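You operate a simulated robot arm through the tools that you are given. There is no shell and no other tool. Be economical: measure what you need, move in short steps, check, and stop when the job is done.

You run a simulated two-armed robot. Do the job below in one go: nothing can be reset, and whatever is moved stays where it is left.

JOB
Put the copper tile from the steel work table top on the red tray. Then take the grey block on the steel work table top and put it away on the optics bench top. Then put the purple holder on the blue card. Then lift the lid of the bath open. Do these in the order given. Set down upright: grey block.

It is judged by the outcome, as a careful person would: the job done as asked, and still so three seconds after it is handed in. It fails if anything else is knocked over, pushed out of place, dropped, spilled or broken. A push-on lid holds only when it is set on centred and level and pressed home; a screw cap is set on level and turned clockwise until tight.

ROBOT AND FRAMES
Two 7-joint arms with two-finger grippers on one trunk, on a base that drives. Base frame: it is fixed to the floor where the robot stands at the start and does not move with it; the origin is under the middle of the robot, x ahead of it, y to its left, z up; the surface under the hand at the start is at about z = 0.82. Lengths are in m, angles in degrees, forces in N, time in s.
The left shoulder is at the start at [0.088, 0.175, 1.05], the right one opposite. With the tool pointing down near the work surface each hand reaches from about 0.28 to 0.88 m from the robot's upright axis, wherever it stands, measured 20 degrees to its own side. Places, roughly: blue card [0.75, -0.25, 0.75]; copper tile (4x4x2 cm) [0.6, -0.1, 0.8]; grey block [0.75, 0, 0.75]; lid of the bath [-1.4, -4.5, 1]; optics bench top [0.4, -2.7, 0.8]; purple holder [0.75, 0.25, 0.75]; red tray (13x10x3 cm) [0.8, 0.2, 0.8]. Payload 2.94 kg a hand.
The tool frame of a hand sits at the grasp point between the pads (the TCP): z along the fingers, y along the line on which they close. The tips reach 0.03 m beyond it. The gripper opens to 0.138 m. The gripper's body begins 0.109 m behind the TCP.
Orientation is that of the tool frame in the base frame, as a unit quaternion [w, x, y, z]. With the fingers straight down and closing along the base's y, the tool's x points along the base's -x, its y along +y and its z along -z.

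CONTROLS
- The arms move only by the tool step_arm. It takes "left_commands", "right_commands" or both (then of equal length, played together; a hand with none holds still); each is a list of rows, each an object of numbers (a shift or turn left out is 0, a gripper value left out holds the last): "x", "y", "z": the shift along the tool's x, y, z in cm; "ax", "ay", "az": the turn, a rotation vector about the tool's x, y, z in degrees; "fingers": the gripper command, from -1 (fully open) to 1 (shut), values between in proportion. In form: [{"x": .., "y": .., "z": .., "ax": .., "ay": .., "az": .., "fingers": ..}, ...]. A call has 1 to 20 rows; each row is the pose to reach, as a shift and turn from the pose commanded when the call began, along the tool's axes at that moment. Each row takes 0.2 s and may step no farther than 0.05 m and 8.6 degrees from the row before; otherwise, or with a gripper value out of range, the whole call is refused. A pose out of reach is approached as far as the arm can. The call stops where the force on the tool passes 40 N (or 10 N more than at its start, if that is more) or the arm is blocked; 0.2 s more then pass. Each finger halts on what it meets, pressing with about 40 N; the grip force reading is that of the motor and also rises with nothing between the fingers. The clock runs only during rows and for 0.2 s after the last one: add rows that repeat a pose to give the fingers time. It gives the time, the measured TCP pose, the force on the tool (base axes), the opening and the grip force at its end, in the units of the frame above (readings bear some noise), with the torque about the TCP (base axes, N m) and any sound that the robot's microphone picked up.
- Cameras (640 x 400 px; columns grow to the right, rows downward): "scene" is now at [0.1997, -0.0147, 1.5275]; the picture's right is [-0.22, -0.97, 0.00], its down [-0.80, 0.18, -0.57] and it looks along [0.56, -0.13, -0.82] (base axes); focal length 258 px, centre (320, 200). "left" rides on the left gripper at [0.071, -0.019, -0.146] in its tool frame; the picture's right is [0.26, 0.96, 0.00], its down [-0.85, 0.23, -0.48] and it looks along [-0.46, 0.12, 0.88] (tool axes); focal length 280 px, centre (320, 200). "right" rides on the right gripper at [0.071, 0.019, -0.146] in its tool frame; the picture's right is [-0.26, 0.96, 0.00], its down [-0.85, -0.23, -0.48] and it looks along [-0.46, -0.12, 0.88] (tool axes); focal length 280 px, centre (320, 200). There is no depth. A picture from a camera that has moved, and an enlarged one, comes with that camera's place and axes in the base frame and with its lens. The place of the scene camera against the robot may be out by one fixed shift of up to 0.018 m in any direction.
- camera(camera): a new picture of that camera. The clock stands still meanwhile.
- slide_trunk(by): slides the trunk up (or, below 0, down) by that many m; the arms and the scene camera ride with it, the base frame stays. It gives what a move gives, with no picture.
- drive_base(legs): drives the robot by 1 to 6 legs, each [ahead, turn to the left] in m and degrees, along the robot's own axes; the way and the turn of a leg run together, so that a leg with both is an arc; at most 1.5 m and 180 degrees a leg. The arms and the cameras ride along, it lands a little off, and it stops where it bumps. It gives what a move gives.
- turn_head(pan, tilt): turns the head with the scene camera to pan (to the left, within 120 degrees either way) and tilt (down, from -29 to 69), counted from straight ahead of the robot. It gives what a move gives.
- zoom(camera, box): a new picture of the part [left, top, right, bottom] of that camera's present view, enlarged. The clock stands still meanwhile.
- finish_job(): hands the job in; it is judged then, once.

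Work in short steps. Places have to be worked out from the pictures, the camera data and where the tool is seen: move nearer, look again, correct. Check each grasp and each placing, and mend what went wrong. You have 165 turns and 122 pictures in all, those below and enlarged ones among them. Open the grippers and draw the arms clear of the work before you hand the job in, unless the task says otherwise; then end with one line.

The tools are called after "Emit:" by a JSON object that holds its "method" and its "body". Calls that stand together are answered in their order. step_arm: Moves the arms, as the interface text tells. Its arguments: {"type":"object","properties":{"left_commands":{"type":"array","items":{"type":"object","properties":{"x":{"type":"number"},"y":{"type":"number"},"z":{"type":"number"},"ax":{"type":"number"},"ay":{"type":"number"},"az":{"type":"number"},"fingers":{"type":"number"}}}},"right_commands":{"type":"array","items":{"type":"object","properties":{"x":{"type":"number"},"y":{"type":"number"},"z":{"type":"number"},"ax":{"type":"number"},"ay":{"type":"number"},"az":{"type":"number"},"fingers":{"type":"number"}}}}},"required":[]} The other tools are called the same way: slide_trunk (by) slides the trunk up or down; drive_base (legs) drives the base; turn_head (pan, tilt) turns the head that bears the scene camera; camera (camera) takes a picture; zoom (camera, box) takes an enlarged picture of a part of a camera's view; finish_job () hands the job in.

At the start:

```text
clock: 0.0
left_position: [0.616, 0.2142, 1.0882]
left_ee_rot: [0.0, 0.0, 1.0, 0.0]
left_wrist_force: [0.2, -0.4, -0.3]
left_wrist_torque: [0.0, 0.04, 0.02]
left_finger_gap: 0.1379
left_grip_force: 0.0
right_position: [0.3893, -0.1873, 1.1017]
right_ee_rot: [0.001, 0.0, 1.0, 0.0]
right_wrist_force: [0.0, 0.1, -0.1]
right_wrist_torque: [-0.01, 0.01, -0.02]
right_finger_gap: 0.1381
right_grip_force: 0.0
trunk travel left (down, up): [-0.225, 0.509]
robot x, y, heading: [-0.003, -0.0025, -0.2]
head pan, tilt: [-12.9, 55.1]
```

scene: 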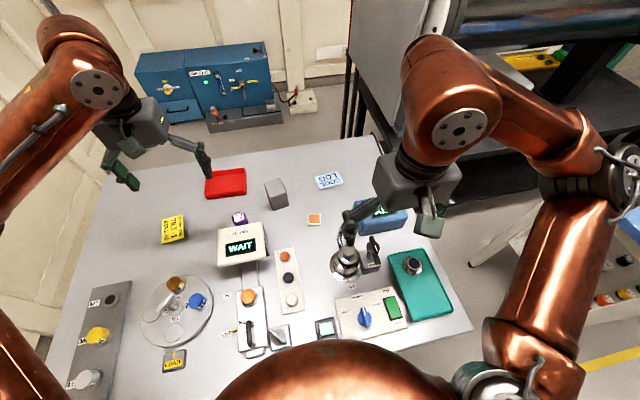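
right: 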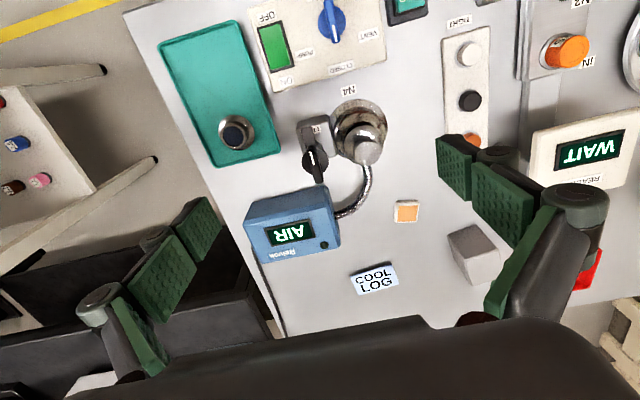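
left: 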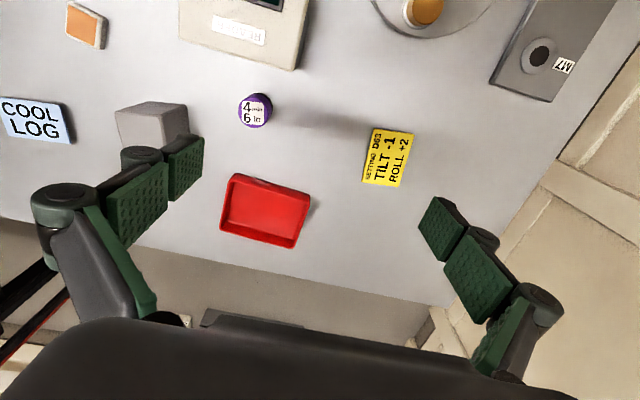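

I estimate the tile at about (0.597, -0.09), the tray at (0.80, 0.17), the block at (0.69, 0.0) and the holder at (0.634, 0.13). I'll enlarge the work area to check orientations.

Emit:
{"method": "zoom", "body": {"camera": "scene", "box": [140, 140, 460, 340]}}

Emit:
{"method": "zoom", "body": {"camera": "left", "box": [0, 0, 420, 262]}}

```text
2.00 times, centred on (300, 240) of scene
camera zoom: at [0.1997, -0.0147, 1.5275], right [-0.22, -0.97, 0.0], down [-0.8, 0.18, -0.57], along [0.56, -0.13, -0.82], focal length 517 px, centre (360, 120)
```

zoom: 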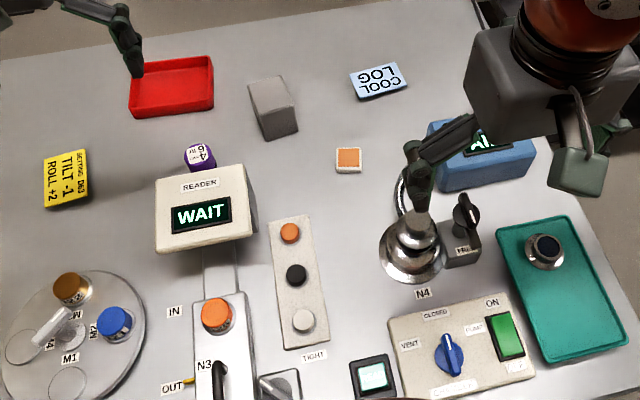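

```text
1.52 times, centred on (210, 131) of left
camera zoom: at [0.5437, 0.1949, 1.2332], right [-0.26, 0.96, 0.0], down [0.85, 0.23, 0.48], along [0.46, 0.12, -0.88], focal length 427 px, centre (488, 305)
```

zoom: 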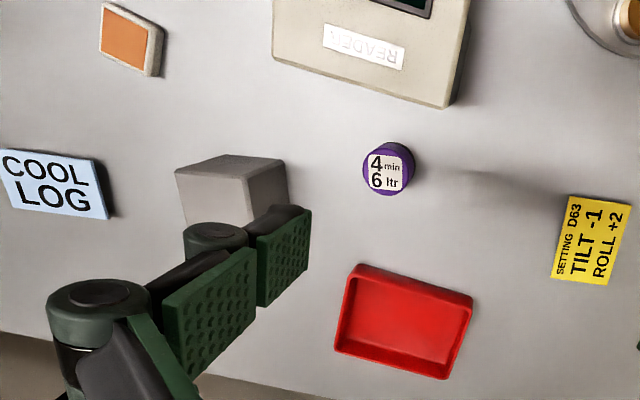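

I'll take the left hand over the tile, staying high, and shift the right hand a bit to its side to clear the way.

Emit:
{"method": "step_arm", "body": {"left_commands": [{"y": -5}, {"y": -10}, {"y": -15}, {"y": -20}, {"x": 1, "y": -25, "z": 2}, {"x": 1.7, "y": -29.9, "z": 5}, {"x": 1.7, "y": -29.9, "z": 8}, {"x": 1.7, "y": -29.9, "z": 8}], "right_commands": [{"y": -4}, {"y": -8}, {"y": -11}, {"y": -11}, {"y": -11}, {"y": -11}, {"y": -11}, {"y": -11}]}}

Emit:
{"method": "camera", "body": {"camera": "left"}}

Emit:
{"method": "camera", "body": {"camera": "scene"}}

```text
refused: row 5 steps farther than a row can; nothing moved
```

```text
116 pictures are left
camera left: at [0.5437, 0.1949, 1.2332], right [-0.26, 0.96, 0.0], down [0.85, 0.23, 0.48], along [0.46, 0.12, -0.88], focal length 280 px, centre (320, 200)
```

left: 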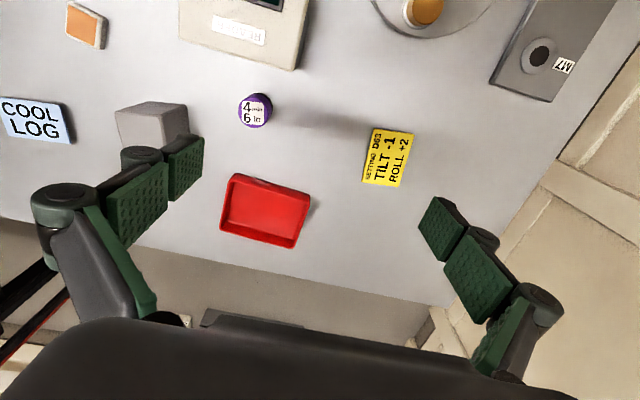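

```text
115 pictures are left
camera scene: at [0.1997, -0.0147, 1.5275], right [-0.22, -0.97, 0.0], down [-0.8, 0.18, -0.57], along [0.56, -0.13, -0.82], focal length 258 px, centre (320, 200)
```

scene: 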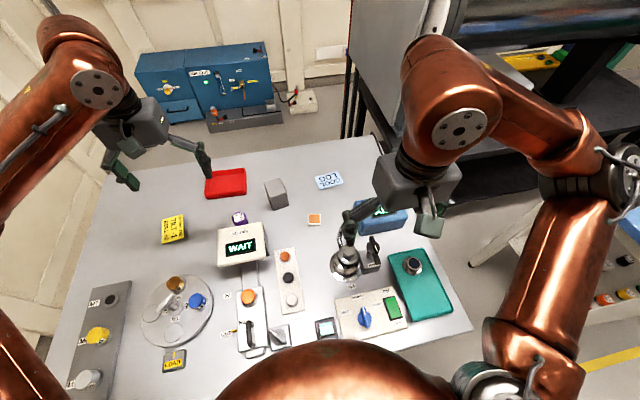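

A row was too long, so I'll send the same move in shorter steps.

Emit:
{"method": "step_arm", "body": {"left_commands": [{"y": -4.5}, {"y": -9}, {"y": -13.5}, {"y": -18}, {"x": 0.8, "y": -22, "z": 1}, {"x": 1.5, "y": -26, "z": 3}, {"x": 1.7, "y": -29.9, "z": 5}, {"x": 1.7, "y": -29.9, "z": 8}, {"x": 1.7, "y": -29.9, "z": 8}], "right_commands": [{"y": -4}, {"y": -8}, {"y": -11}, {"y": -11}, {"y": -11}, {"y": -11}, {"y": -11}, {"y": -11}, {"y": -11}]}}

Emit:
{"method": "camera", "body": {"camera": "left"}}

```text
clock: 2.0
left_position: [0.5976, -0.0865, 1.0067]
left_ee_rot: [0.001, 0.0, 1.0, -0.001]
left_wrist_force: [-0.5, 0.1, 0.2]
left_wrist_torque: [0.02, 0.01, -0.01]
left_finger_gap: 0.1381
left_grip_force: 0.0
right_position: [0.3894, -0.2983, 1.1044]
right_ee_rot: [0.0, 0.001, 1.0, 0.001]
right_wrist_force: [0.3, -0.5, 0.5]
right_wrist_torque: [0.01, -0.03, -0.01]
right_finger_gap: 0.1381
right_grip_force: 0.0
trunk travel left (down, up): [-0.225, 0.509]
robot x, y, heading: [0.0001, 0.0017, -0.1]
head pan, tilt: [-12.9, 55.1]
```

```text
114 pictures are left
camera left: at [0.5253, -0.1053, 1.1528], right [-0.26, 0.96, 0.0], down [0.85, 0.23, 0.48], along [0.46, 0.13, -0.88], focal length 280 px, centre (320, 200)
```

left: 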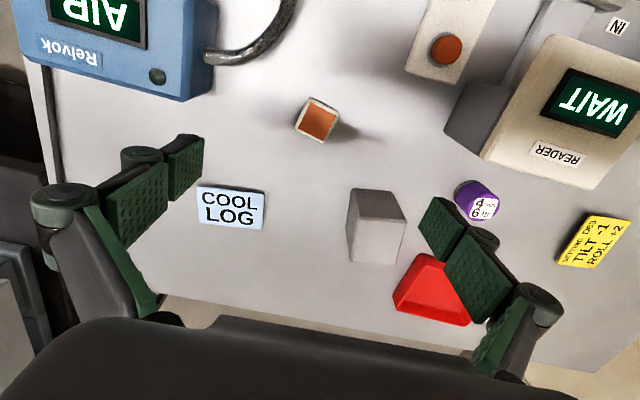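

The tile is at about (0.595, -0.087), turned roughly 8° in plan. I'll descend with the hand turned to match and the fingers part-closed.

Emit:
{"method": "step_arm", "body": {"left_commands": [{"x": 0.3, "z": 3, "az": 4, "fingers": -0.1}, {"x": 0.3, "z": 6, "az": 8, "fingers": -0.1}, {"x": 0.3, "z": 9, "az": 8}, {"x": 0.3, "z": 11, "az": 8}, {"x": 0.3, "z": 11, "az": 8}]}}

Emit:
{"method": "camera", "body": {"camera": "left"}}

```text
clock: 3.2
left_position: [0.5953, -0.0864, 0.8973]
left_ee_rot: [0.001, 0.07, 0.998, -0.001]
left_wrist_force: [-0.3, 0.3, 0.1]
left_wrist_torque: [0.04, 0.0, 0.01]
left_finger_gap: 0.076
left_grip_force: 0.0
right_position: [0.3893, -0.2984, 1.1033]
right_ee_rot: [0.0, 0.0, 1.0, 0.0]
right_wrist_force: [-0.1, 0.9, 0.5]
right_wrist_torque: [0.03, 0.02, -0.01]
right_finger_gap: 0.1377
right_grip_force: 0.1
trunk travel left (down, up): [-0.225, 0.509]
robot x, y, heading: [-0.0002, -0.002, 0.2]
head pan, tilt: [-12.9, 55.1]
```

```text
113 pictures are left
camera left: at [0.5207, -0.0947, 1.0425], right [-0.13, 0.99, 0.0], down [0.87, 0.11, 0.48], along [0.47, 0.06, -0.88], focal length 280 px, centre (320, 200)
```

left: 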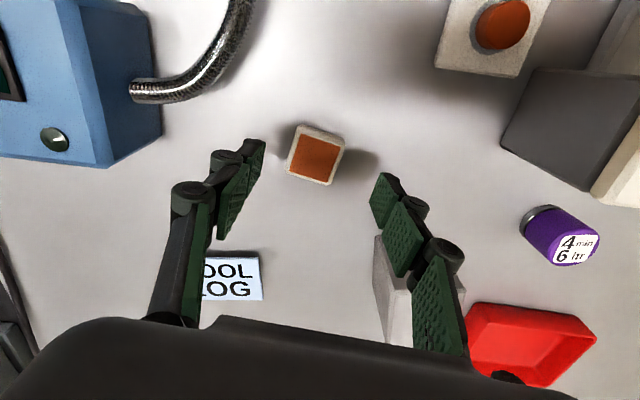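

The tile lies between the fingers. I'll go down and close.

Emit:
{"method": "step_arm", "body": {"left_commands": [{"z": 2, "x": 0.2}, {"z": 3.5, "x": 0.2}, {"z": 4.2, "x": 0.2}, {"z": 4.2, "x": 0.2, "fingers": 0.6}, {"z": 4.2, "x": 0.2, "fingers": 1}, {"z": 4.2, "x": 0.2}, {"z": 4.2, "x": 0.2}]}}

```text
clock: 4.8
left_position: [0.5935, -0.0862, 0.8549]
left_ee_rot: [-0.001, 0.069, 0.998, 0.0]
left_wrist_force: [-0.6, 0.7, 0.1]
left_wrist_torque: [0.01, 0.01, -0.05]
left_finger_gap: 0.0387
left_grip_force: 40.4
right_position: [0.3901, -0.2979, 1.1033]
right_ee_rot: [0.0, 0.0, 1.0, 0.0]
right_wrist_force: [-0.6, -0.3, 0.1]
right_wrist_torque: [0.05, 0.02, 0.0]
right_finger_gap: 0.138
right_grip_force: 0.0
trunk travel left (down, up): [-0.225, 0.509]
robot x, y, heading: [-0.0034, -0.0015, 0.2]
head pan, tilt: [-12.9, 55.1]
```

Gripped at 3.9 cm. I'll lift and carry it above the tray.

Emit:
{"method": "step_arm", "body": {"left_commands": [{"z": -4}, {"z": -8}, {"z": -13}, {"x": -2.5, "y": 4, "z": -13, "az": -2}, {"x": -5, "y": 8, "z": -13, "az": -4}, {"x": -7.5, "y": 12, "z": -13, "az": -8}, {"x": -10, "y": 16, "z": -13, "az": -8}, {"x": -12.5, "y": 20, "z": -13, "az": -8}, {"x": -15, "y": 24, "z": -13, "az": -8}, {"x": -16.7, "y": 27.9, "z": -13, "az": -8}, {"x": -16.7, "y": 27.9, "z": -13, "az": -8}]}}

Emit:
{"method": "camera", "body": {"camera": "left"}}

Emit:
{"method": "camera", "body": {"camera": "scene"}}

```text
clock: 7.2
left_position: [0.7993, 0.1678, 0.9848]
left_ee_rot: [0.0, 0.0, 1.0, 0.001]
left_wrist_force: [0.1, 0.5, 0.5]
left_wrist_torque: [0.01, 0.0, -0.02]
left_finger_gap: 0.0001
left_grip_force: 28.7
right_position: [0.39, -0.2983, 1.104]
right_ee_rot: [0.0, 0.001, 1.0, 0.0]
right_wrist_force: [0.1, -1.1, 0.7]
right_wrist_torque: [0.0, -0.01, 0.01]
right_finger_gap: 0.138
right_grip_force: 0.0
trunk travel left (down, up): [-0.225, 0.509]
robot x, y, heading: [-0.0013, -0.0002, -0.3]
head pan, tilt: [-12.9, 55.1]
```

```text
112 pictures are left
camera left: at [0.7263, 0.1489, 1.1301], right [-0.26, 0.96, 0.0], down [0.85, 0.23, 0.48], along [0.46, 0.13, -0.88], focal length 280 px, centre (320, 200)
```

left: 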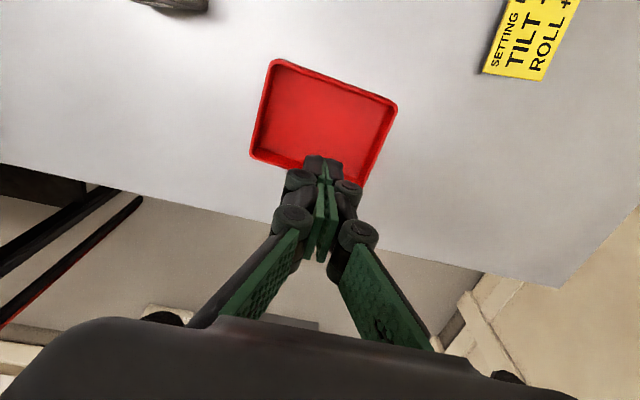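

```text
111 pictures are left
camera scene: at [0.1996, -0.0156, 1.5275], right [-0.22, -0.97, 0.0], down [-0.8, 0.18, -0.57], along [0.56, -0.13, -0.82], focal length 258 px, centre (320, 200)
```

scene: 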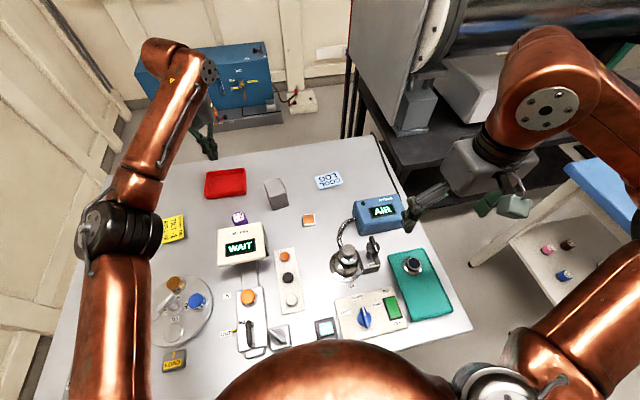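

The tile slipped out at the lift and still lies on the table, about 2 cm nearer the middle. I'll go back over it with the fingers open, look, and grip deeper.

Emit:
{"method": "step_arm", "body": {"left_commands": [{"x": 3, "y": -3.6}, {"x": 6, "y": -7.2}, {"x": 9, "y": -10.8, "fingers": -0.1}, {"x": 12, "y": -14.4}, {"x": 15, "y": -18}, {"x": 18, "y": -21.5, "z": 1.5}, {"x": 20, "y": -23.8, "z": 4}, {"x": 20, "y": -23.8, "z": 7}, {"x": 20, "y": -23.8, "z": 7}]}}

Emit:
{"method": "camera", "body": {"camera": "left"}}

```text
clock: 9.2
left_position: [0.597, -0.0702, 0.916]
left_ee_rot: [0.001, 0.0, 1.0, 0.0]
left_wrist_force: [-0.4, -0.7, 0.5]
left_wrist_torque: [-0.01, -0.01, -0.01]
left_finger_gap: 0.0756
left_grip_force: 0.1
right_position: [0.3902, -0.2973, 1.1039]
right_ee_rot: [0.0, 0.0, 1.0, -0.001]
right_wrist_force: [0.6, -0.5, 0.1]
right_wrist_torque: [0.02, -0.01, 0.0]
right_finger_gap: 0.1379
right_grip_force: 0.1
trunk travel left (down, up): [-0.225, 0.509]
robot x, y, heading: [-0.0049, -0.0025, 0.1]
head pan, tilt: [-12.9, 55.1]
```

```text
110 pictures are left
camera left: at [0.5253, -0.0901, 1.0603], right [-0.26, 0.97, 0.0], down [0.85, 0.23, 0.48], along [0.46, 0.13, -0.88], focal length 280 px, centre (320, 200)
```

left: 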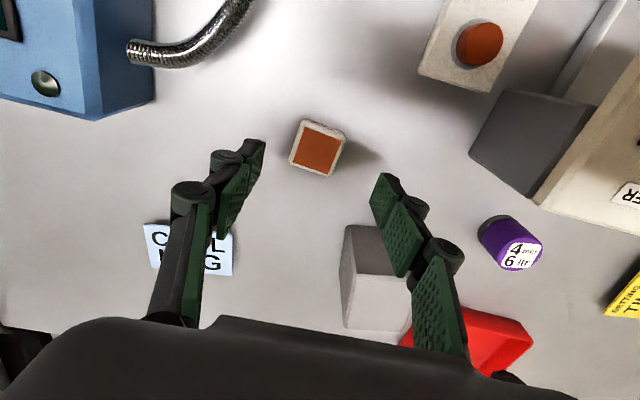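

The tile is centred and now square to the hand. Its apparent size puts its top at about z = 0.825, so I'll go lower than before (0.841).

Emit:
{"method": "step_arm", "body": {"left_commands": [{"z": 3, "y": -0.1}, {"z": 5, "y": -0.1}, {"z": 6.5, "y": -0.1}, {"z": 7.5, "y": -0.1}, {"z": 7.5, "y": -0.1}]}}

Emit:
{"method": "camera", "body": {"camera": "left"}}

```text
clock: 10.6
left_position: [0.6004, -0.0687, 0.85]
left_ee_rot: [0.008, -0.002, 1.0, -0.001]
left_wrist_force: [-7.8, 18.3, 35.4]
left_wrist_torque: [1.08, 0.65, -0.05]
left_finger_gap: 0.0587
left_grip_force: 15.5
right_position: [0.3875, -0.2948, 1.1062]
right_ee_rot: [0.001, -0.002, 1.0, -0.001]
right_wrist_force: [-0.2, 0.1, -0.5]
right_wrist_torque: [0.0, 0.0, 0.04]
right_finger_gap: 0.138
right_grip_force: 0.1
trunk travel left (down, up): [-0.225, 0.509]
robot x, y, heading: [0.0022, 0.0012, 0.1]
head pan, tilt: [-12.9, 55.1]
stopped in row 5 (left hand): the force on the tool passed its limit at 44 N (the readings are from after the stop); the commanded pose is now the measured one
```

```text
109 pictures are left
camera left: at [0.5248, -0.0874, 0.9937], right [-0.26, 0.96, -0.01], down [0.84, 0.23, 0.49], along [0.47, 0.12, -0.87], focal length 280 px, centre (320, 200)
```

left: 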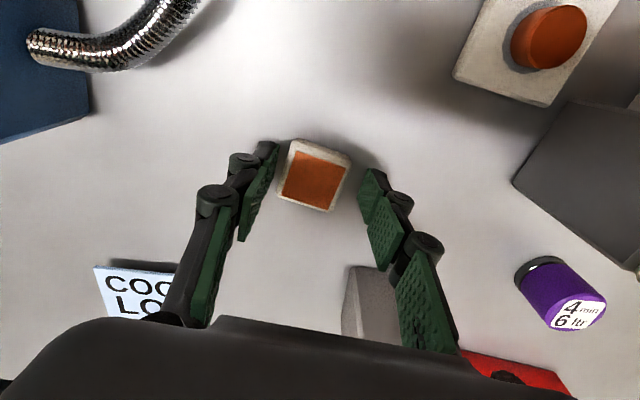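

The tips touched the table at TCP z ≈ 0.849, so the surface is at 0.82. I'll back off 3 mm, close fully with dwell, and lift slowly a little to test the grip.

Emit:
{"method": "step_arm", "body": {"left_commands": [{"z": -0.3}, {"z": -0.3, "fingers": 0.3}, {"z": -0.3, "fingers": 1}, {"z": -0.3}, {"z": -0.3}, {"z": -0.3}, {"z": -0.3}, {"z": -0.3}]}}

Emit:
{"method": "camera", "body": {"camera": "left"}}

```text
clock: 12.4
left_position: [0.5998, -0.0712, 0.8502]
left_ee_rot: [0.006, -0.001, 1.0, -0.003]
left_wrist_force: [5.9, 11.0, 31.1]
left_wrist_torque: [0.79, 0.04, -0.18]
left_finger_gap: 0.0386
left_grip_force: 39.9
right_position: [0.3881, -0.2958, 1.1047]
right_ee_rot: [0.0, 0.0, 1.0, 0.0]
right_wrist_force: [0.2, -0.8, 0.6]
right_wrist_torque: [-0.03, 0.0, 0.0]
right_finger_gap: 0.1379
right_grip_force: 0.1
trunk travel left (down, up): [-0.225, 0.509]
robot x, y, heading: [-0.0004, -0.0006, 0.1]
head pan, tilt: [-12.9, 55.1]
```

```text
108 pictures are left
camera left: at [0.5255, -0.0896, 0.9945], right [-0.26, 0.96, -0.01], down [0.84, 0.23, 0.49], along [0.47, 0.12, -0.87], focal length 280 px, centre (320, 200)
```

left: 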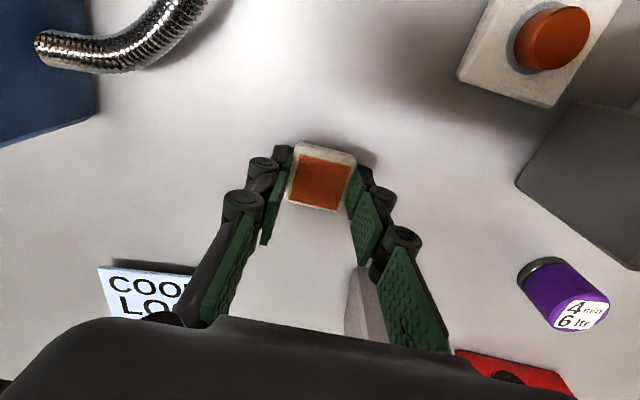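

Gap is 3.9 cm around the tile. I'll lift slowly and check that it holds.

Emit:
{"method": "step_arm", "body": {"left_commands": [{"z": -0.3}, {"z": -0.7}, {"z": -1.2}, {"z": -1.8}, {"z": -2.5}, {"z": -3.5}, {"z": -4.5}, {"z": -4.5}]}}

Emit:
{"method": "camera", "body": {"camera": "left"}}

```text
clock: 14.2
left_position: [0.5983, -0.0726, 0.8926]
left_ee_rot: [0.004, -0.002, 1.0, -0.002]
left_wrist_force: [-0.5, 0.4, 0.4]
left_wrist_torque: [0.03, -0.01, 0.01]
left_finger_gap: 0.0386
left_grip_force: 39.9
right_position: [0.3891, -0.2965, 1.1022]
right_ee_rot: [0.0, -0.001, 1.0, 0.0]
right_wrist_force: [1.6, -0.1, 0.6]
right_wrist_torque: [0.0, 0.01, -0.02]
right_finger_gap: 0.1381
right_grip_force: 0.0
trunk travel left (down, up): [-0.225, 0.509]
robot x, y, heading: [-0.0015, 0.0, -0.2]
head pan, tilt: [-12.9, 55.1]
```

```text
107 pictures are left
camera left: at [0.5258, -0.0905, 1.037], right [-0.26, 0.96, 0.0], down [0.84, 0.23, 0.48], along [0.47, 0.12, -0.88], focal length 280 px, centre (320, 200)
```

left: 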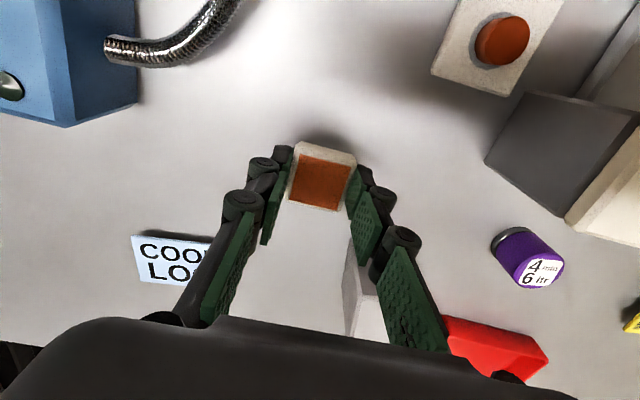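

It's held. I'll carry it gently over the tray.

Emit:
{"method": "step_arm", "body": {"left_commands": [{"z": -2}, {"z": -4}, {"z": -6}, {"z": -8}, {"x": -2, "y": 2.4, "z": -8}, {"x": -4, "y": 5, "z": -8}, {"x": -6, "y": 7.6, "z": -8}, {"x": -8, "y": 10.2, "z": -8}, {"x": -10, "y": 12.8, "z": -8}, {"x": -12, "y": 15.4, "z": -8}, {"x": -14, "y": 18, "z": -8}, {"x": -16, "y": 20.6, "z": -8}, {"x": -18, "y": 23, "z": -8}, {"x": -18.9, "y": 24.3, "z": -8}, {"x": -18.9, "y": 24.3, "z": -8}]}}

Emit:
{"method": "camera", "body": {"camera": "left"}}

```text
clock: 17.4
left_position: [0.7875, 0.174, 0.9719]
left_ee_rot: [0.004, 0.0, 1.0, -0.002]
left_wrist_force: [-0.1, -0.1, 0.0]
left_wrist_torque: [-0.02, 0.0, 0.0]
left_finger_gap: 0.0385
left_grip_force: 39.8
right_position: [0.3904, -0.2971, 1.1047]
right_ee_rot: [0.0, 0.001, 1.0, 0.0]
right_wrist_force: [-0.6, -0.3, -0.3]
right_wrist_torque: [0.01, -0.04, -0.01]
right_finger_gap: 0.1378
right_grip_force: 0.0
trunk travel left (down, up): [-0.225, 0.509]
robot x, y, heading: [0.0025, -0.0013, -0.2]
head pan, tilt: [-12.9, 55.1]
```

```text
106 pictures are left
camera left: at [0.7138, 0.1542, 1.1172], right [-0.26, 0.96, -0.01], down [0.84, 0.23, 0.48], along [0.47, 0.12, -0.88], focal length 280 px, centre (320, 200)
```

left: 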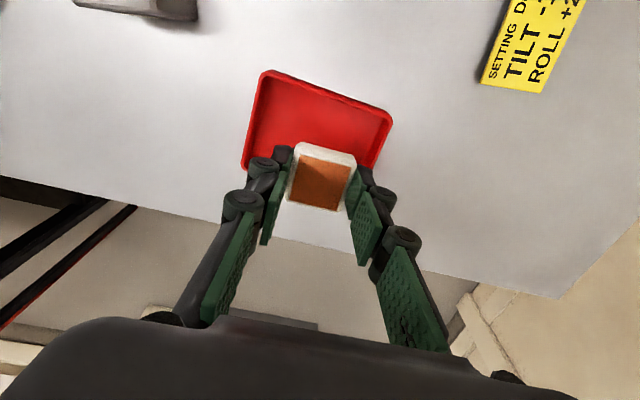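

The tray centre works out at about (0.797, 0.172). I'll shift 1 cm forward and lower the tile to just above the tray floor.

Emit:
{"method": "step_arm", "body": {"left_commands": [{"x": -0.9, "y": -0.2, "z": 2}, {"x": -0.9, "y": -0.2, "z": 4}, {"x": -0.9, "y": -0.2, "z": 6}, {"x": -0.9, "y": -0.2, "z": 8}, {"x": -0.9, "y": -0.2, "z": 9.5}, {"x": -0.9, "y": -0.2, "z": 10.5}, {"x": -0.9, "y": -0.2, "z": 11.2}, {"x": -0.9, "y": -0.2, "z": 11.2}]}}

Emit:
{"method": "camera", "body": {"camera": "left"}}

```text
clock: 19.2
left_position: [0.7984, 0.1702, 0.8619]
left_ee_rot: [0.004, -0.002, 1.0, -0.001]
left_wrist_force: [0.3, 0.5, -0.5]
left_wrist_torque: [0.02, -0.01, -0.02]
left_finger_gap: 0.0387
left_grip_force: 40.5
right_position: [0.3894, -0.2972, 1.1042]
right_ee_rot: [0.0, 0.0, 1.0, 0.0]
right_wrist_force: [-0.4, -0.4, 0.3]
right_wrist_torque: [-0.01, 0.05, 0.0]
right_finger_gap: 0.138
right_grip_force: 0.0
trunk travel left (down, up): [-0.225, 0.509]
robot x, y, heading: [0.0004, 0.0004, -0.2]
head pan, tilt: [-12.9, 55.1]
```

```text
105 pictures are left
camera left: at [0.724, 0.1514, 1.0068], right [-0.26, 0.96, -0.01], down [0.84, 0.23, 0.48], along [0.47, 0.12, -0.88], focal length 280 px, centre (320, 200)
```

left: 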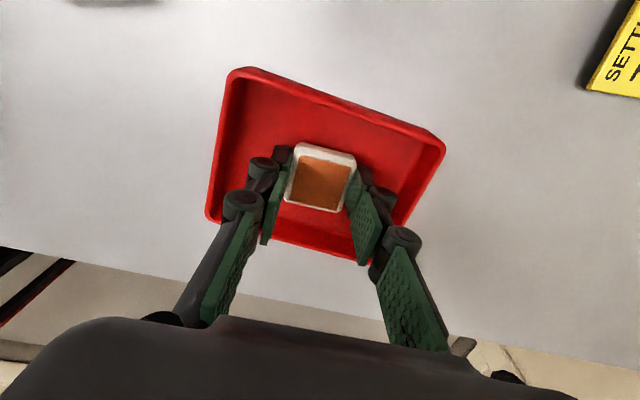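

It's inside the tray. I'll lower the last few mm, open to about 6.5 cm and rise.

Emit:
{"method": "step_arm", "body": {"left_commands": [{"z": 0.3}, {"z": 0.6}, {"z": 0.6, "fingers": 0.4}, {"z": 0.6, "fingers": 0.1}, {"z": 0.6, "fingers": 0.1}, {"z": 0.6}, {"z": -1}, {"z": -4}, {"z": -8}, {"z": -11}, {"z": -11}]}}

Emit:
{"method": "camera", "body": {"camera": "left"}}

```text
clock: 21.6
left_position: [0.7982, 0.1702, 0.9703]
left_ee_rot: [0.004, 0.0, 1.0, -0.001]
left_wrist_force: [0.0, 0.4, -0.6]
left_wrist_torque: [0.07, 0.02, 0.03]
left_finger_gap: 0.0622
left_grip_force: 0.0
right_position: [0.3909, -0.2982, 1.1036]
right_ee_rot: [-0.001, 0.001, 1.0, 0.0]
right_wrist_force: [0.1, -0.1, -0.9]
right_wrist_torque: [-0.02, -0.02, 0.01]
right_finger_gap: 0.1381
right_grip_force: 0.1
trunk travel left (down, up): [-0.225, 0.509]
robot x, y, heading: [0.0008, -0.0002, 0.0]
head pan, tilt: [-12.9, 55.1]
```

```text
104 pictures are left
camera left: at [0.724, 0.1514, 1.1153], right [-0.26, 0.96, 0.0], down [0.84, 0.23, 0.48], along [0.47, 0.12, -0.88], focal length 280 px, centre (320, 200)
```

left: 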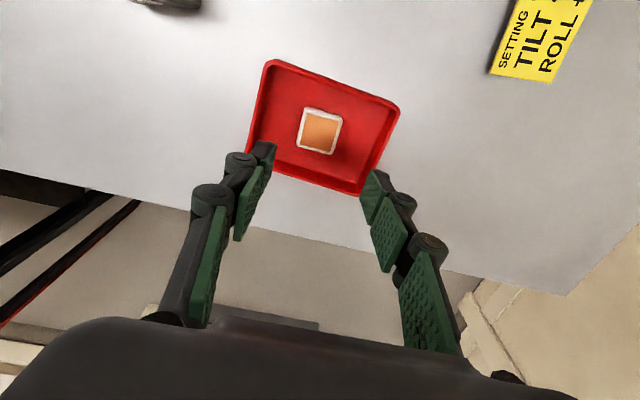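

The tile sits in the tray. Next I'll put the left hand above the grey block to look at it, and turn the head to view the optics bench.

Emit:
{"method": "step_arm", "body": {"left_commands": [{"z": -3, "x": 2, "y": -3}, {"z": -5, "x": 4, "y": -6, "fingers": -0.6}, {"z": -5, "x": 7, "y": -9.5}, {"z": -5, "x": 10, "y": -13}, {"z": -5, "x": 12, "y": -17}, {"z": -5, "x": 12, "y": -17}]}}

Emit:
{"method": "turn_head", "body": {"pan": -80, "tilt": 20}}

Emit:
{"method": "camera", "body": {"camera": "left"}}

Emit:
{"method": "camera", "body": {"camera": "scene"}}

```text
clock: 23.0
left_position: [0.6785, 0.0027, 1.0203]
left_ee_rot: [0.005, -0.001, 1.0, -0.003]
left_wrist_force: [-1.2, 0.9, -0.3]
left_wrist_torque: [-0.07, 0.04, 0.01]
left_finger_gap: 0.1106
left_grip_force: 0.1
right_position: [0.3899, -0.2964, 1.1045]
right_ee_rot: [0.0, 0.0, 1.0, 0.0]
right_wrist_force: [1.0, 0.9, 0.3]
right_wrist_torque: [-0.04, 0.04, -0.01]
right_finger_gap: 0.1382
right_grip_force: 0.1
trunk travel left (down, up): [-0.225, 0.509]
robot x, y, heading: [-0.0007, 0.0005, 0.1]
head pan, tilt: [-12.9, 55.1]
```

```text
clock: 24.4
left_position: [0.6787, 0.0002, 1.018]
left_ee_rot: [0.004, 0.0, 1.0, -0.002]
left_wrist_force: [0.3, -0.8, -0.1]
left_wrist_torque: [-0.01, 0.02, -0.02]
left_finger_gap: 0.1102
left_grip_force: 0.1
right_position: [0.3897, -0.2973, 1.1032]
right_ee_rot: [-0.001, -0.001, 1.0, 0.0]
right_wrist_force: [-0.8, -1.2, 0.6]
right_wrist_torque: [0.01, 0.0, 0.0]
right_finger_gap: 0.1378
right_grip_force: 0.0
trunk travel left (down, up): [-0.225, 0.509]
robot x, y, heading: [0.0004, 0.0001, -0.1]
head pan, tilt: [-80.0, 20.0]
```

```text
103 pictures are left
camera left: at [0.605, -0.017, 1.1644], right [-0.26, 0.96, -0.01], down [0.84, 0.23, 0.48], along [0.47, 0.12, -0.88], focal length 280 px, centre (320, 200)
```

left: 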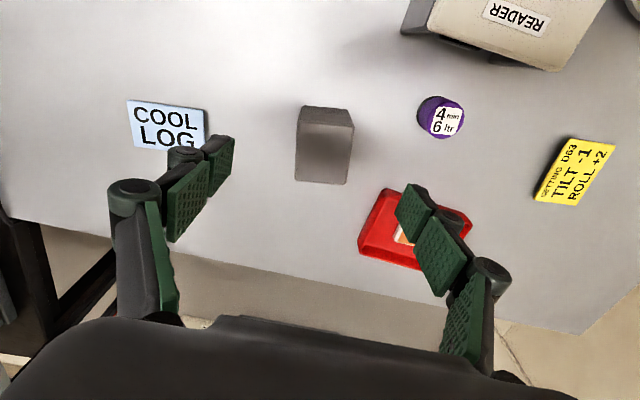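

```text
102 pictures are left
camera scene: at [0.1459, -0.0907, 1.5796], right [-0.98, -0.17, 0.0], down [-0.06, 0.34, -0.94], along [0.16, -0.93, -0.34], focal length 258 px, centre (320, 200)
```

scene: 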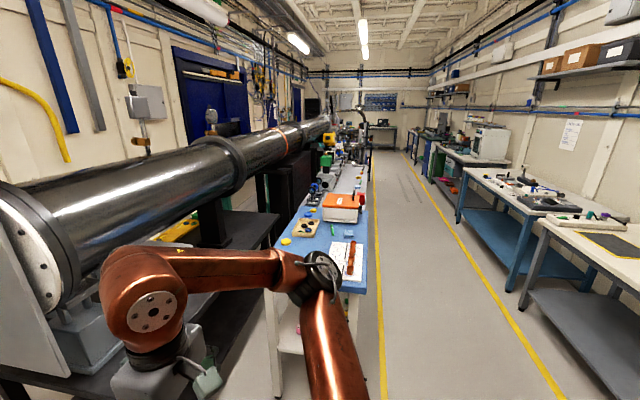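

Now I'll zoom on the bench.

Emit:
{"method": "zoom", "body": {"camera": "scene", "box": [250, 110, 410, 300]}}

Emit:
{"method": "zoom", "body": {"camera": "left", "box": [240, 60, 480, 210]}}

```text
2.11 times, centred on (330, 205) of scene
camera zoom: at [0.1459, -0.0907, 1.5796], right [-0.98, -0.17, 0.0], down [-0.06, 0.34, -0.94], along [0.16, -0.93, -0.34], focal length 544 px, centre (299, 190)
```

zoom: 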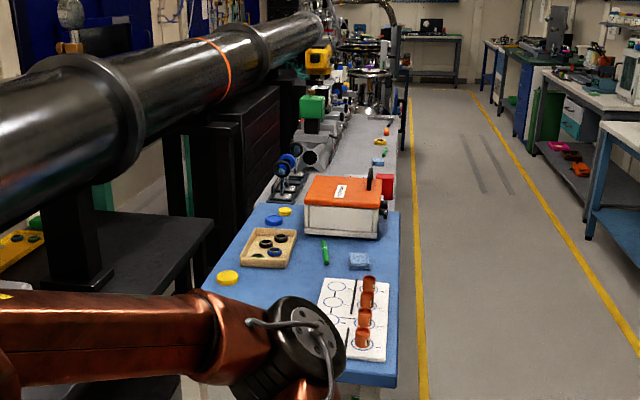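

```text
2.67 times, centred on (360, 135) of left
camera zoom: at [0.605, -0.017, 1.1644], right [-0.26, 0.96, -0.01], down [0.84, 0.23, 0.48], along [0.47, 0.12, -0.88], focal length 748 px, centre (213, 373)
```

zoom: 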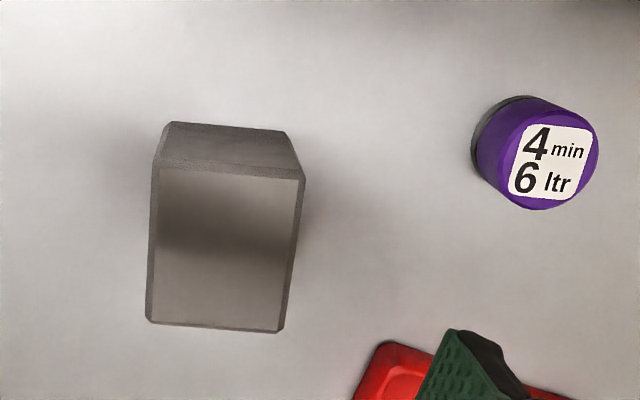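

The block's footprint is about 5×6 cm, centred near (0.697, 0.010) and yawed about 10°, with its top at z ≈ 0.90. I'll align over it and descend to TCP 0.87.

Emit:
{"method": "step_arm", "body": {"left_commands": [{"x": -1, "y": 0.5, "az": -5}, {"x": -1.8, "y": 1, "az": -10}, {"x": -1.8, "y": 1, "z": 3, "az": -10}, {"x": -1.8, "y": 1, "z": 6, "az": -10}, {"x": -1.8, "y": 1, "z": 8, "az": -10}, {"x": -1.8, "y": 1, "z": 8, "az": -10}]}}

Emit:
{"method": "camera", "body": {"camera": "left"}}

```text
clock: 25.8
left_position: [0.695, 0.0102, 0.9412]
left_ee_rot: [0.005, -0.088, 0.996, -0.002]
left_wrist_force: [0.1, 0.0, 1.1]
left_wrist_torque: [0.01, -0.08, -0.02]
left_finger_gap: 0.1103
left_grip_force: 0.1
right_position: [0.3885, -0.2977, 1.1037]
right_ee_rot: [0.0, 0.0, 1.0, 0.001]
right_wrist_force: [-0.9, 1.1, 0.0]
right_wrist_torque: [0.0, -0.03, 0.04]
right_finger_gap: 0.1379
right_grip_force: 0.1
trunk travel left (down, up): [-0.225, 0.509]
robot x, y, heading: [0.0013, 0.004, -0.0]
head pan, tilt: [-80.0, 20.0]
```

```text
99 pictures are left
camera left: at [0.6262, -0.0206, 1.0858], right [-0.43, 0.9, -0.01], down [0.79, 0.38, 0.48], along [0.44, 0.2, -0.88], focal length 280 px, centre (320, 200)
```

left: 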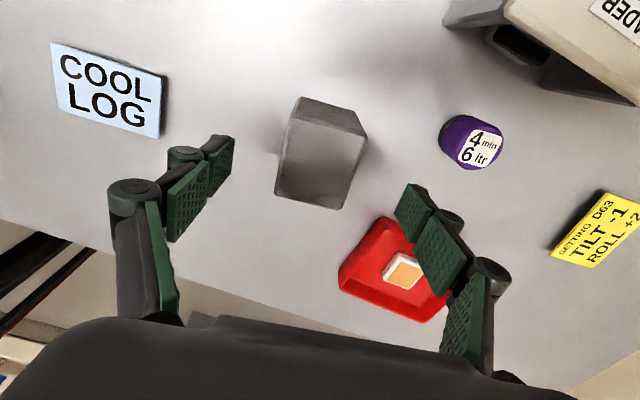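

The block is centred between the fingers. I'll turn 3° more, descend and close.

Emit:
{"method": "step_arm", "body": {"left_commands": [{"z": 2.5, "az": -3}, {"z": 5, "az": -3}, {"z": 7.2, "az": -3}, {"z": 7.2, "az": -3}, {"z": 7.2, "az": -3, "fingers": 0.2}, {"z": 7.2, "az": -3, "fingers": 1}, {"z": 7.2, "az": -3}, {"z": 7.2, "az": -3}, {"z": 7.2, "az": -3}, {"z": 7.2, "az": -3}]}}

Emit:
{"method": "camera", "body": {"camera": "left"}}

```text
clock: 27.9
left_position: [0.6953, 0.0107, 0.87]
left_ee_rot: [0.005, -0.114, 0.994, -0.002]
left_wrist_force: [-0.1, -0.3, 0.5]
left_wrist_torque: [-0.05, -0.01, -0.04]
left_finger_gap: 0.056
left_grip_force: 39.8
right_position: [0.3897, -0.2968, 1.1033]
right_ee_rot: [-0.001, 0.0, 1.0, 0.0]
right_wrist_force: [0.1, 0.3, -0.1]
right_wrist_torque: [-0.03, -0.01, 0.02]
right_finger_gap: 0.1381
right_grip_force: 0.1
trunk travel left (down, up): [-0.225, 0.509]
robot x, y, heading: [-0.0011, -0.003, -0.1]
head pan, tilt: [-80.0, 20.0]
```

```text
98 pictures are left
camera left: at [0.6287, -0.024, 1.0143], right [-0.47, 0.88, -0.01], down [0.77, 0.42, 0.48], along [0.43, 0.22, -0.88], focal length 280 px, centre (320, 200)
```

left: 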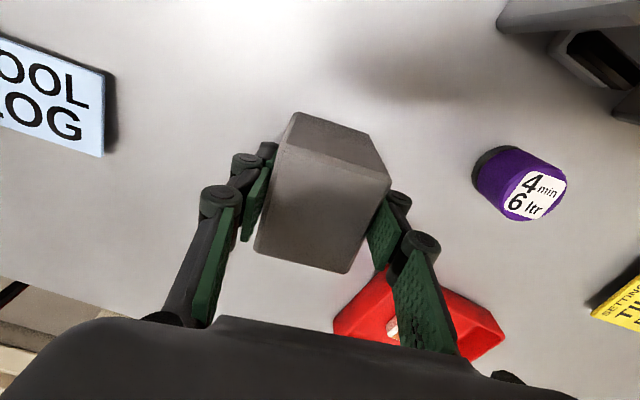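

Gripped at 5.6 cm. I'll lift slowly and check the load.

Emit:
{"method": "step_arm", "body": {"left_commands": [{"z": -0.3}, {"z": -0.8}, {"z": -1.5}, {"z": -2.5}, {"z": -4}, {"z": -6}, {"z": -8}, {"z": -10}, {"z": -12}, {"z": -14}, {"z": -16}, {"z": -16}]}}

Emit:
{"method": "camera", "body": {"camera": "left"}}

```text
clock: 30.6
left_position: [0.6955, 0.011, 1.0287]
left_ee_rot: [0.004, -0.114, 0.993, -0.001]
left_wrist_force: [0.6, -0.2, -2.3]
left_wrist_torque: [-0.01, 0.0, 0.02]
left_finger_gap: 0.0552
left_grip_force: 40.4
right_position: [0.3909, -0.2972, 1.103]
right_ee_rot: [-0.001, 0.0, 1.0, 0.001]
right_wrist_force: [0.7, 0.5, -0.2]
right_wrist_torque: [-0.01, 0.05, 0.02]
right_finger_gap: 0.1377
right_grip_force: 0.1
trunk travel left (down, up): [-0.225, 0.509]
robot x, y, heading: [-0.0013, -0.001, 0.2]
head pan, tilt: [-80.0, 20.0]
```

```text
97 pictures are left
camera left: at [0.6276, -0.0234, 1.1732], right [-0.47, 0.88, -0.01], down [0.77, 0.42, 0.48], along [0.43, 0.22, -0.88], focal length 280 px, centre (320, 200)
```

left: 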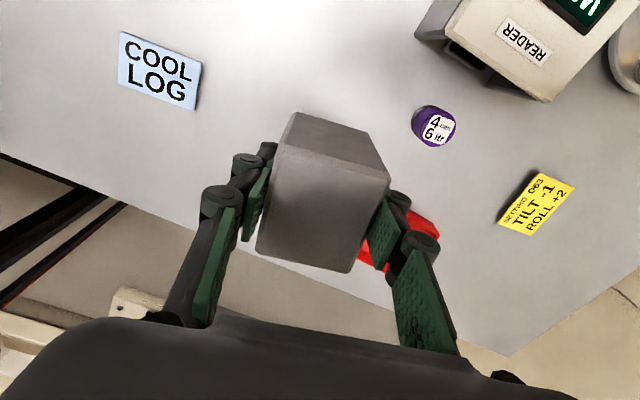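

The block is held with its weight on the wrist. I'll tuck the left arm in and look behind and right before driving.

Emit:
{"method": "step_arm", "body": {"left_commands": [{"x": 2.5, "y": 2, "z": -1}, {"x": 5, "y": 4, "z": -2, "az": 3}, {"x": 7.5, "y": 6, "z": -3, "az": 6}, {"x": 10, "y": 8, "z": -4, "az": 9}, {"x": 12.5, "y": 10, "z": -5, "az": 13}, {"x": 15, "y": 12, "z": -6, "az": 13}, {"x": 17.5, "y": 14.3, "z": -7, "az": 13}, {"x": 20, "y": 16.6, "z": -7, "az": 13}, {"x": 22.5, "y": 19, "z": -7, "az": 13}, {"x": 24, "y": 20, "z": -7, "az": 13}, {"x": 24, "y": 20, "z": -7, "az": 13}]}}

Emit:
{"method": "turn_head", "body": {"pan": -120, "tilt": 35}}

Emit:
{"method": "camera", "body": {"camera": "scene"}}

```text
clock: 33.0
left_position: [0.4135, 0.1486, 1.0962]
left_ee_rot: [0.005, 0.0, 1.0, -0.003]
left_wrist_force: [0.1, 0.2, -2.1]
left_wrist_torque: [-0.02, 0.02, 0.0]
left_finger_gap: 0.0552
left_grip_force: 39.5
right_position: [0.3892, -0.2971, 1.1035]
right_ee_rot: [0.0, 0.0, 1.0, 0.001]
right_wrist_force: [0.6, 0.2, 0.7]
right_wrist_torque: [0.03, 0.02, -0.02]
right_finger_gap: 0.1381
right_grip_force: 0.1
trunk travel left (down, up): [-0.225, 0.509]
robot x, y, heading: [-0.0015, -0.0015, 0.3]
head pan, tilt: [-80.0, 20.0]
```

```text
clock: 34.0
left_position: [0.4137, 0.1501, 1.0964]
left_ee_rot: [0.005, -0.001, 1.0, -0.002]
left_wrist_force: [-0.4, -0.3, -2.7]
left_wrist_torque: [0.01, 0.02, -0.02]
left_finger_gap: 0.0552
left_grip_force: 39.9
right_position: [0.3904, -0.2967, 1.1039]
right_ee_rot: [0.0, 0.0, 1.0, 0.0]
right_wrist_force: [-0.5, 0.9, 0.1]
right_wrist_torque: [0.01, 0.02, 0.0]
right_finger_gap: 0.1381
right_grip_force: 0.0
trunk travel left (down, up): [-0.225, 0.509]
robot x, y, heading: [-0.0019, -0.0004, 0.1]
head pan, tilt: [-120.0, 35.0]
```

```text
96 pictures are left
camera scene: at [0.0857, -0.0749, 1.5559], right [-0.87, 0.5, 0.0], down [0.29, 0.5, -0.82], along [-0.41, -0.71, -0.57], focal length 258 px, centre (320, 200)
```

scene: 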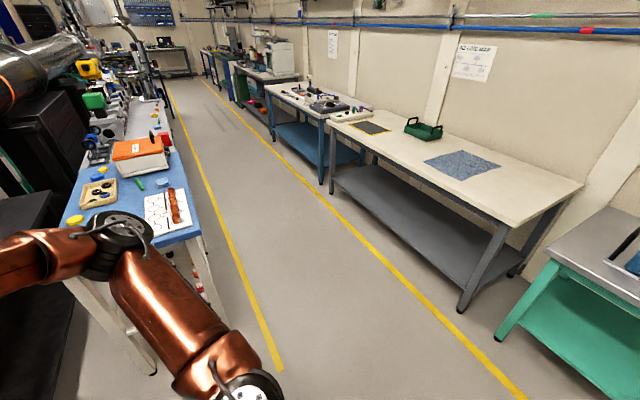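

The aisle is clear (wall benches at x < -1.2). I'll back up 0.5 m, turn right and go along the aisle.

Emit:
{"method": "drive_base", "body": {"legs": [[-0.5, 0], [0, -90], [1.2, 0], [0.8, 0]]}}

Emit:
{"method": "turn_head", "body": {"pan": 45, "tilt": 40}}

Emit:
{"method": "camera", "body": {"camera": "scene"}}

```text
clock: 50.3
left_position: [-0.2857, -2.405, 1.0964]
left_ee_rot: [0.002, 0.694, 0.72, -0.004]
left_wrist_force: [-0.1, -0.2, -3.0]
left_wrist_torque: [0.02, 0.02, 0.02]
left_finger_gap: 0.0554
left_grip_force: 39.7
right_position: [-0.7325, -2.3967, 1.1042]
right_ee_rot: [0.001, 0.695, 0.719, 0.0]
right_wrist_force: [0.3, -0.6, -0.5]
right_wrist_torque: [0.02, -0.02, 0.0]
right_finger_gap: 0.1379
right_grip_force: 0.1
trunk travel left (down, up): [-0.225, 0.509]
robot x, y, heading: [-0.4497, -1.9966, -87.8]
head pan, tilt: [-120.0, 35.0]
```

```text
clock: 52.8
left_position: [-0.2862, -2.4042, 1.0979]
left_ee_rot: [0.002, 0.694, 0.72, -0.005]
left_wrist_force: [-0.4, -0.8, -2.4]
left_wrist_torque: [0.05, 0.01, 0.0]
left_finger_gap: 0.0551
left_grip_force: 40.0
right_position: [-0.7334, -2.3967, 1.1029]
right_ee_rot: [0.0, 0.695, 0.719, 0.0]
right_wrist_force: [-0.1, -0.2, 0.7]
right_wrist_torque: [-0.02, -0.02, 0.0]
right_finger_gap: 0.138
right_grip_force: 0.1
trunk travel left (down, up): [-0.225, 0.509]
robot x, y, heading: [-0.45, -1.9945, -88.0]
head pan, tilt: [45.0, 40.0]
```

```text
95 pictures are left
camera scene: at [-0.3836, -2.1831, 1.5483], right [-0.68, -0.73, 0.0], down [-0.47, 0.44, -0.77], along [0.56, -0.52, -0.64], focal length 258 px, centre (320, 200)
```

scene: 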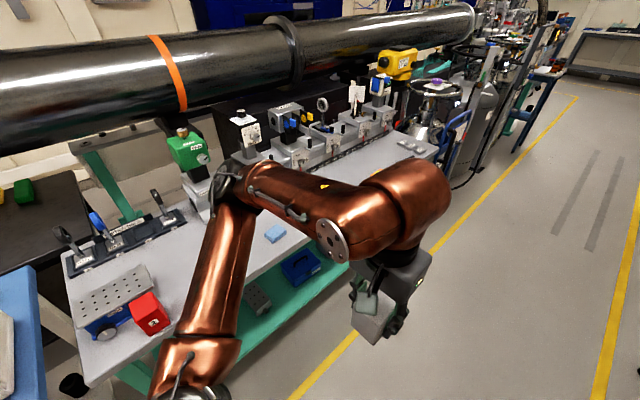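

The bench (grey top on a teal frame) spans y ≈ -1.9 to -3.6 with its front edge at x ≈ 0.13. I'll drive on to about y = -2.75, turn to face it and look.

Emit:
{"method": "drive_base", "body": {"legs": [[0.75, 0], [0, 88]]}}

Emit:
{"method": "turn_head", "body": {"pan": 0, "tilt": 45}}

Emit:
{"method": "camera", "body": {"camera": "scene"}}

```text
clock: 60.6
left_position: [-0.0066, -2.5809, 1.0959]
left_ee_rot: [0.004, -0.004, 1.0, -0.002]
left_wrist_force: [0.0, -0.3, -3.2]
left_wrist_torque: [-0.01, 0.02, -0.02]
left_finger_gap: 0.0551
left_grip_force: 40.1
right_position: [-0.0277, -3.0274, 1.1043]
right_ee_rot: [0.001, -0.005, 1.0, 0.0]
right_wrist_force: [-0.5, 0.4, 0.1]
right_wrist_torque: [0.03, 0.03, -0.02]
right_finger_gap: 0.138
right_grip_force: 0.0
trunk travel left (down, up): [-0.225, 0.509]
robot x, y, heading: [-0.4201, -2.7326, 0.6]
head pan, tilt: [45.0, 40.0]
```

```text
clock: 61.7
left_position: [-0.0065, -2.5817, 1.0966]
left_ee_rot: [0.005, -0.004, 1.0, -0.001]
left_wrist_force: [0.2, 0.1, -2.8]
left_wrist_torque: [0.0, 0.02, 0.01]
left_finger_gap: 0.0551
left_grip_force: 39.9
right_position: [-0.0281, -3.0276, 1.1036]
right_ee_rot: [0.0, -0.003, 1.0, 0.0]
right_wrist_force: [-1.5, -0.3, 0.8]
right_wrist_torque: [-0.01, -0.03, -0.03]
right_finger_gap: 0.1377
right_grip_force: 0.0
trunk travel left (down, up): [-0.225, 0.509]
robot x, y, heading: [-0.4188, -2.7344, 0.6]
head pan, tilt: [0.0, 45.0]
```

```text
94 pictures are left
camera scene: at [-0.2085, -2.7315, 1.541], right [0.01, -1.0, 0.0], down [-0.71, -0.01, -0.71], along [0.71, 0.01, -0.71], focal length 258 px, centre (320, 200)
```

scene: 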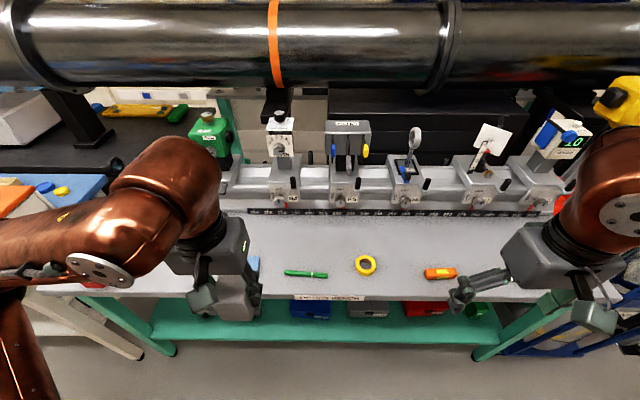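

There is a free patch between the pen and the rail, around (0.325, -2.68). I'll bring the block above it, staying high.

Emit:
{"method": "step_arm", "body": {"left_commands": [{"x": -3, "y": -1}, {"x": -6, "y": -2}, {"x": -9, "y": -3}, {"x": -12, "y": -4}, {"x": -15, "y": -5}, {"x": -18, "y": -6}, {"x": -21, "y": -7}, {"x": -24, "y": -8}, {"x": -27, "y": -9}, {"x": -30, "y": -9.8, "z": 2}, {"x": -33, "y": -9.8, "z": 5}, {"x": -33, "y": -9.8, "z": 9}, {"x": -33, "y": -9.8, "z": 12}, {"x": -33, "y": -9.8, "z": 12}]}}

Emit:
{"method": "camera", "body": {"camera": "scene"}}

Emit:
{"method": "camera", "body": {"camera": "left"}}

```text
clock: 64.7
left_position: [0.3241, -2.6781, 0.98]
left_ee_rot: [0.004, -0.004, 1.0, -0.001]
left_wrist_force: [0.0, 0.0, -2.3]
left_wrist_torque: [0.02, 0.01, -0.01]
left_finger_gap: 0.0552
left_grip_force: 39.8
right_position: [-0.0283, -3.0287, 1.1047]
right_ee_rot: [-0.001, -0.004, 1.0, 0.0]
right_wrist_force: [-0.4, -0.3, 0.6]
right_wrist_torque: [-0.03, 0.01, -0.02]
right_finger_gap: 0.1381
right_grip_force: 0.1
trunk travel left (down, up): [-0.225, 0.509]
robot x, y, heading: [-0.4189, -2.7338, 0.5]
head pan, tilt: [0.0, 45.0]
```

```text
93 pictures are left
camera scene: at [-0.2087, -2.7319, 1.5411], right [0.01, -1.0, 0.0], down [-0.71, -0.01, -0.71], along [0.71, 0.01, -0.71], focal length 258 px, centre (320, 200)
```

scene: 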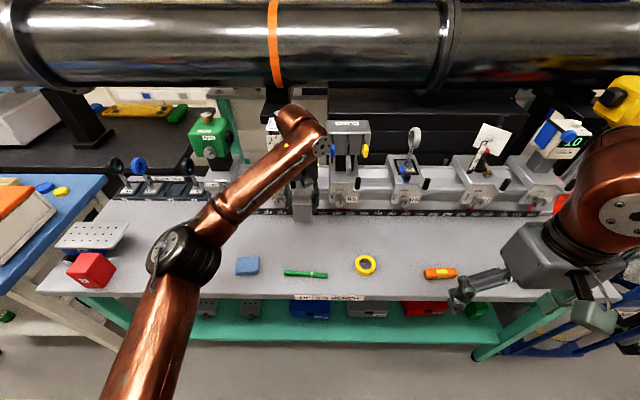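

```text
92 pictures are left
camera left: at [0.2503, -2.6963, 1.1252], right [-0.27, 0.96, -0.01], down [0.84, 0.24, 0.48], along [0.47, 0.13, -0.88], focal length 280 px, centre (320, 200)
```

left: 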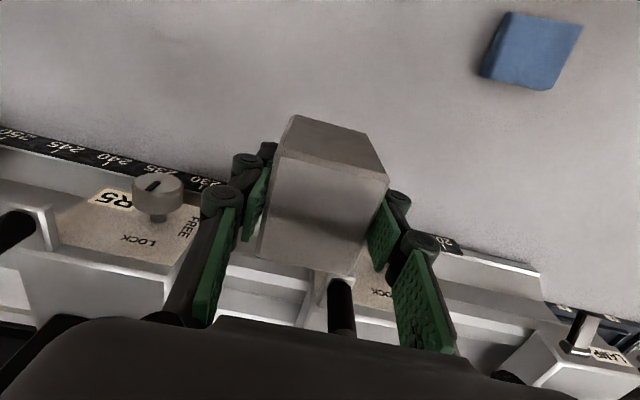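

The rail front is near x = 0.43, so I'll shift 2.5 cm back toward the robot and lower to 1–2 cm above the surface.

Emit:
{"method": "step_arm", "body": {"left_commands": [{"x": 2.5}, {"x": 2.5, "z": 3}, {"x": 2.5, "z": 6}, {"x": 2.5, "z": 8.5}, {"x": 2.5, "z": 10}, {"x": 2.5, "z": 10}]}}

Emit:
{"method": "zoom", "body": {"camera": "scene", "box": [200, 130, 420, 300]}}

Emit:
{"method": "camera", "body": {"camera": "left"}}

```text
clock: 66.1
left_position: [0.3008, -2.6783, 0.8786]
left_ee_rot: [0.004, -0.004, 1.0, -0.001]
left_wrist_force: [-0.2, -0.2, -2.3]
left_wrist_torque: [-0.01, 0.01, 0.04]
left_finger_gap: 0.0549
left_grip_force: 40.1
right_position: [-0.0281, -3.029, 1.1042]
right_ee_rot: [0.001, -0.005, 1.0, 0.0]
right_wrist_force: [-0.4, 0.5, 0.9]
right_wrist_torque: [-0.03, -0.03, 0.0]
right_finger_gap: 0.1384
right_grip_force: 0.1
trunk travel left (down, up): [-0.225, 0.509]
robot x, y, heading: [-0.4187, -2.7339, 0.7]
head pan, tilt: [0.0, 45.0]
```

```text
2.35 times, centred on (310, 215) of scene
camera zoom: at [-0.2084, -2.7321, 1.541], right [0.01, -1.0, 0.0], down [-0.71, -0.01, -0.71], along [0.71, 0.01, -0.71], focal length 608 px, centre (344, 165)
```

zoom: 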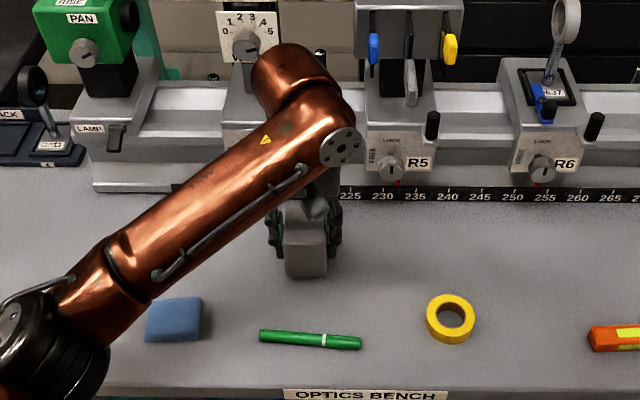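

```text
90 pictures are left
camera left: at [0.2275, -2.697, 1.0229], right [-0.27, 0.96, -0.01], down [0.84, 0.24, 0.48], along [0.47, 0.13, -0.88], focal length 280 px, centre (320, 200)
```

left: 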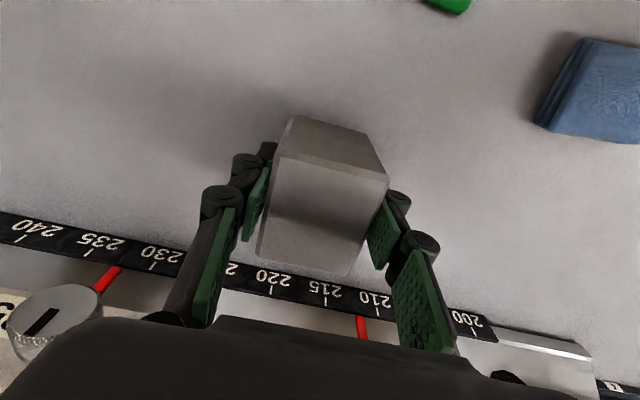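

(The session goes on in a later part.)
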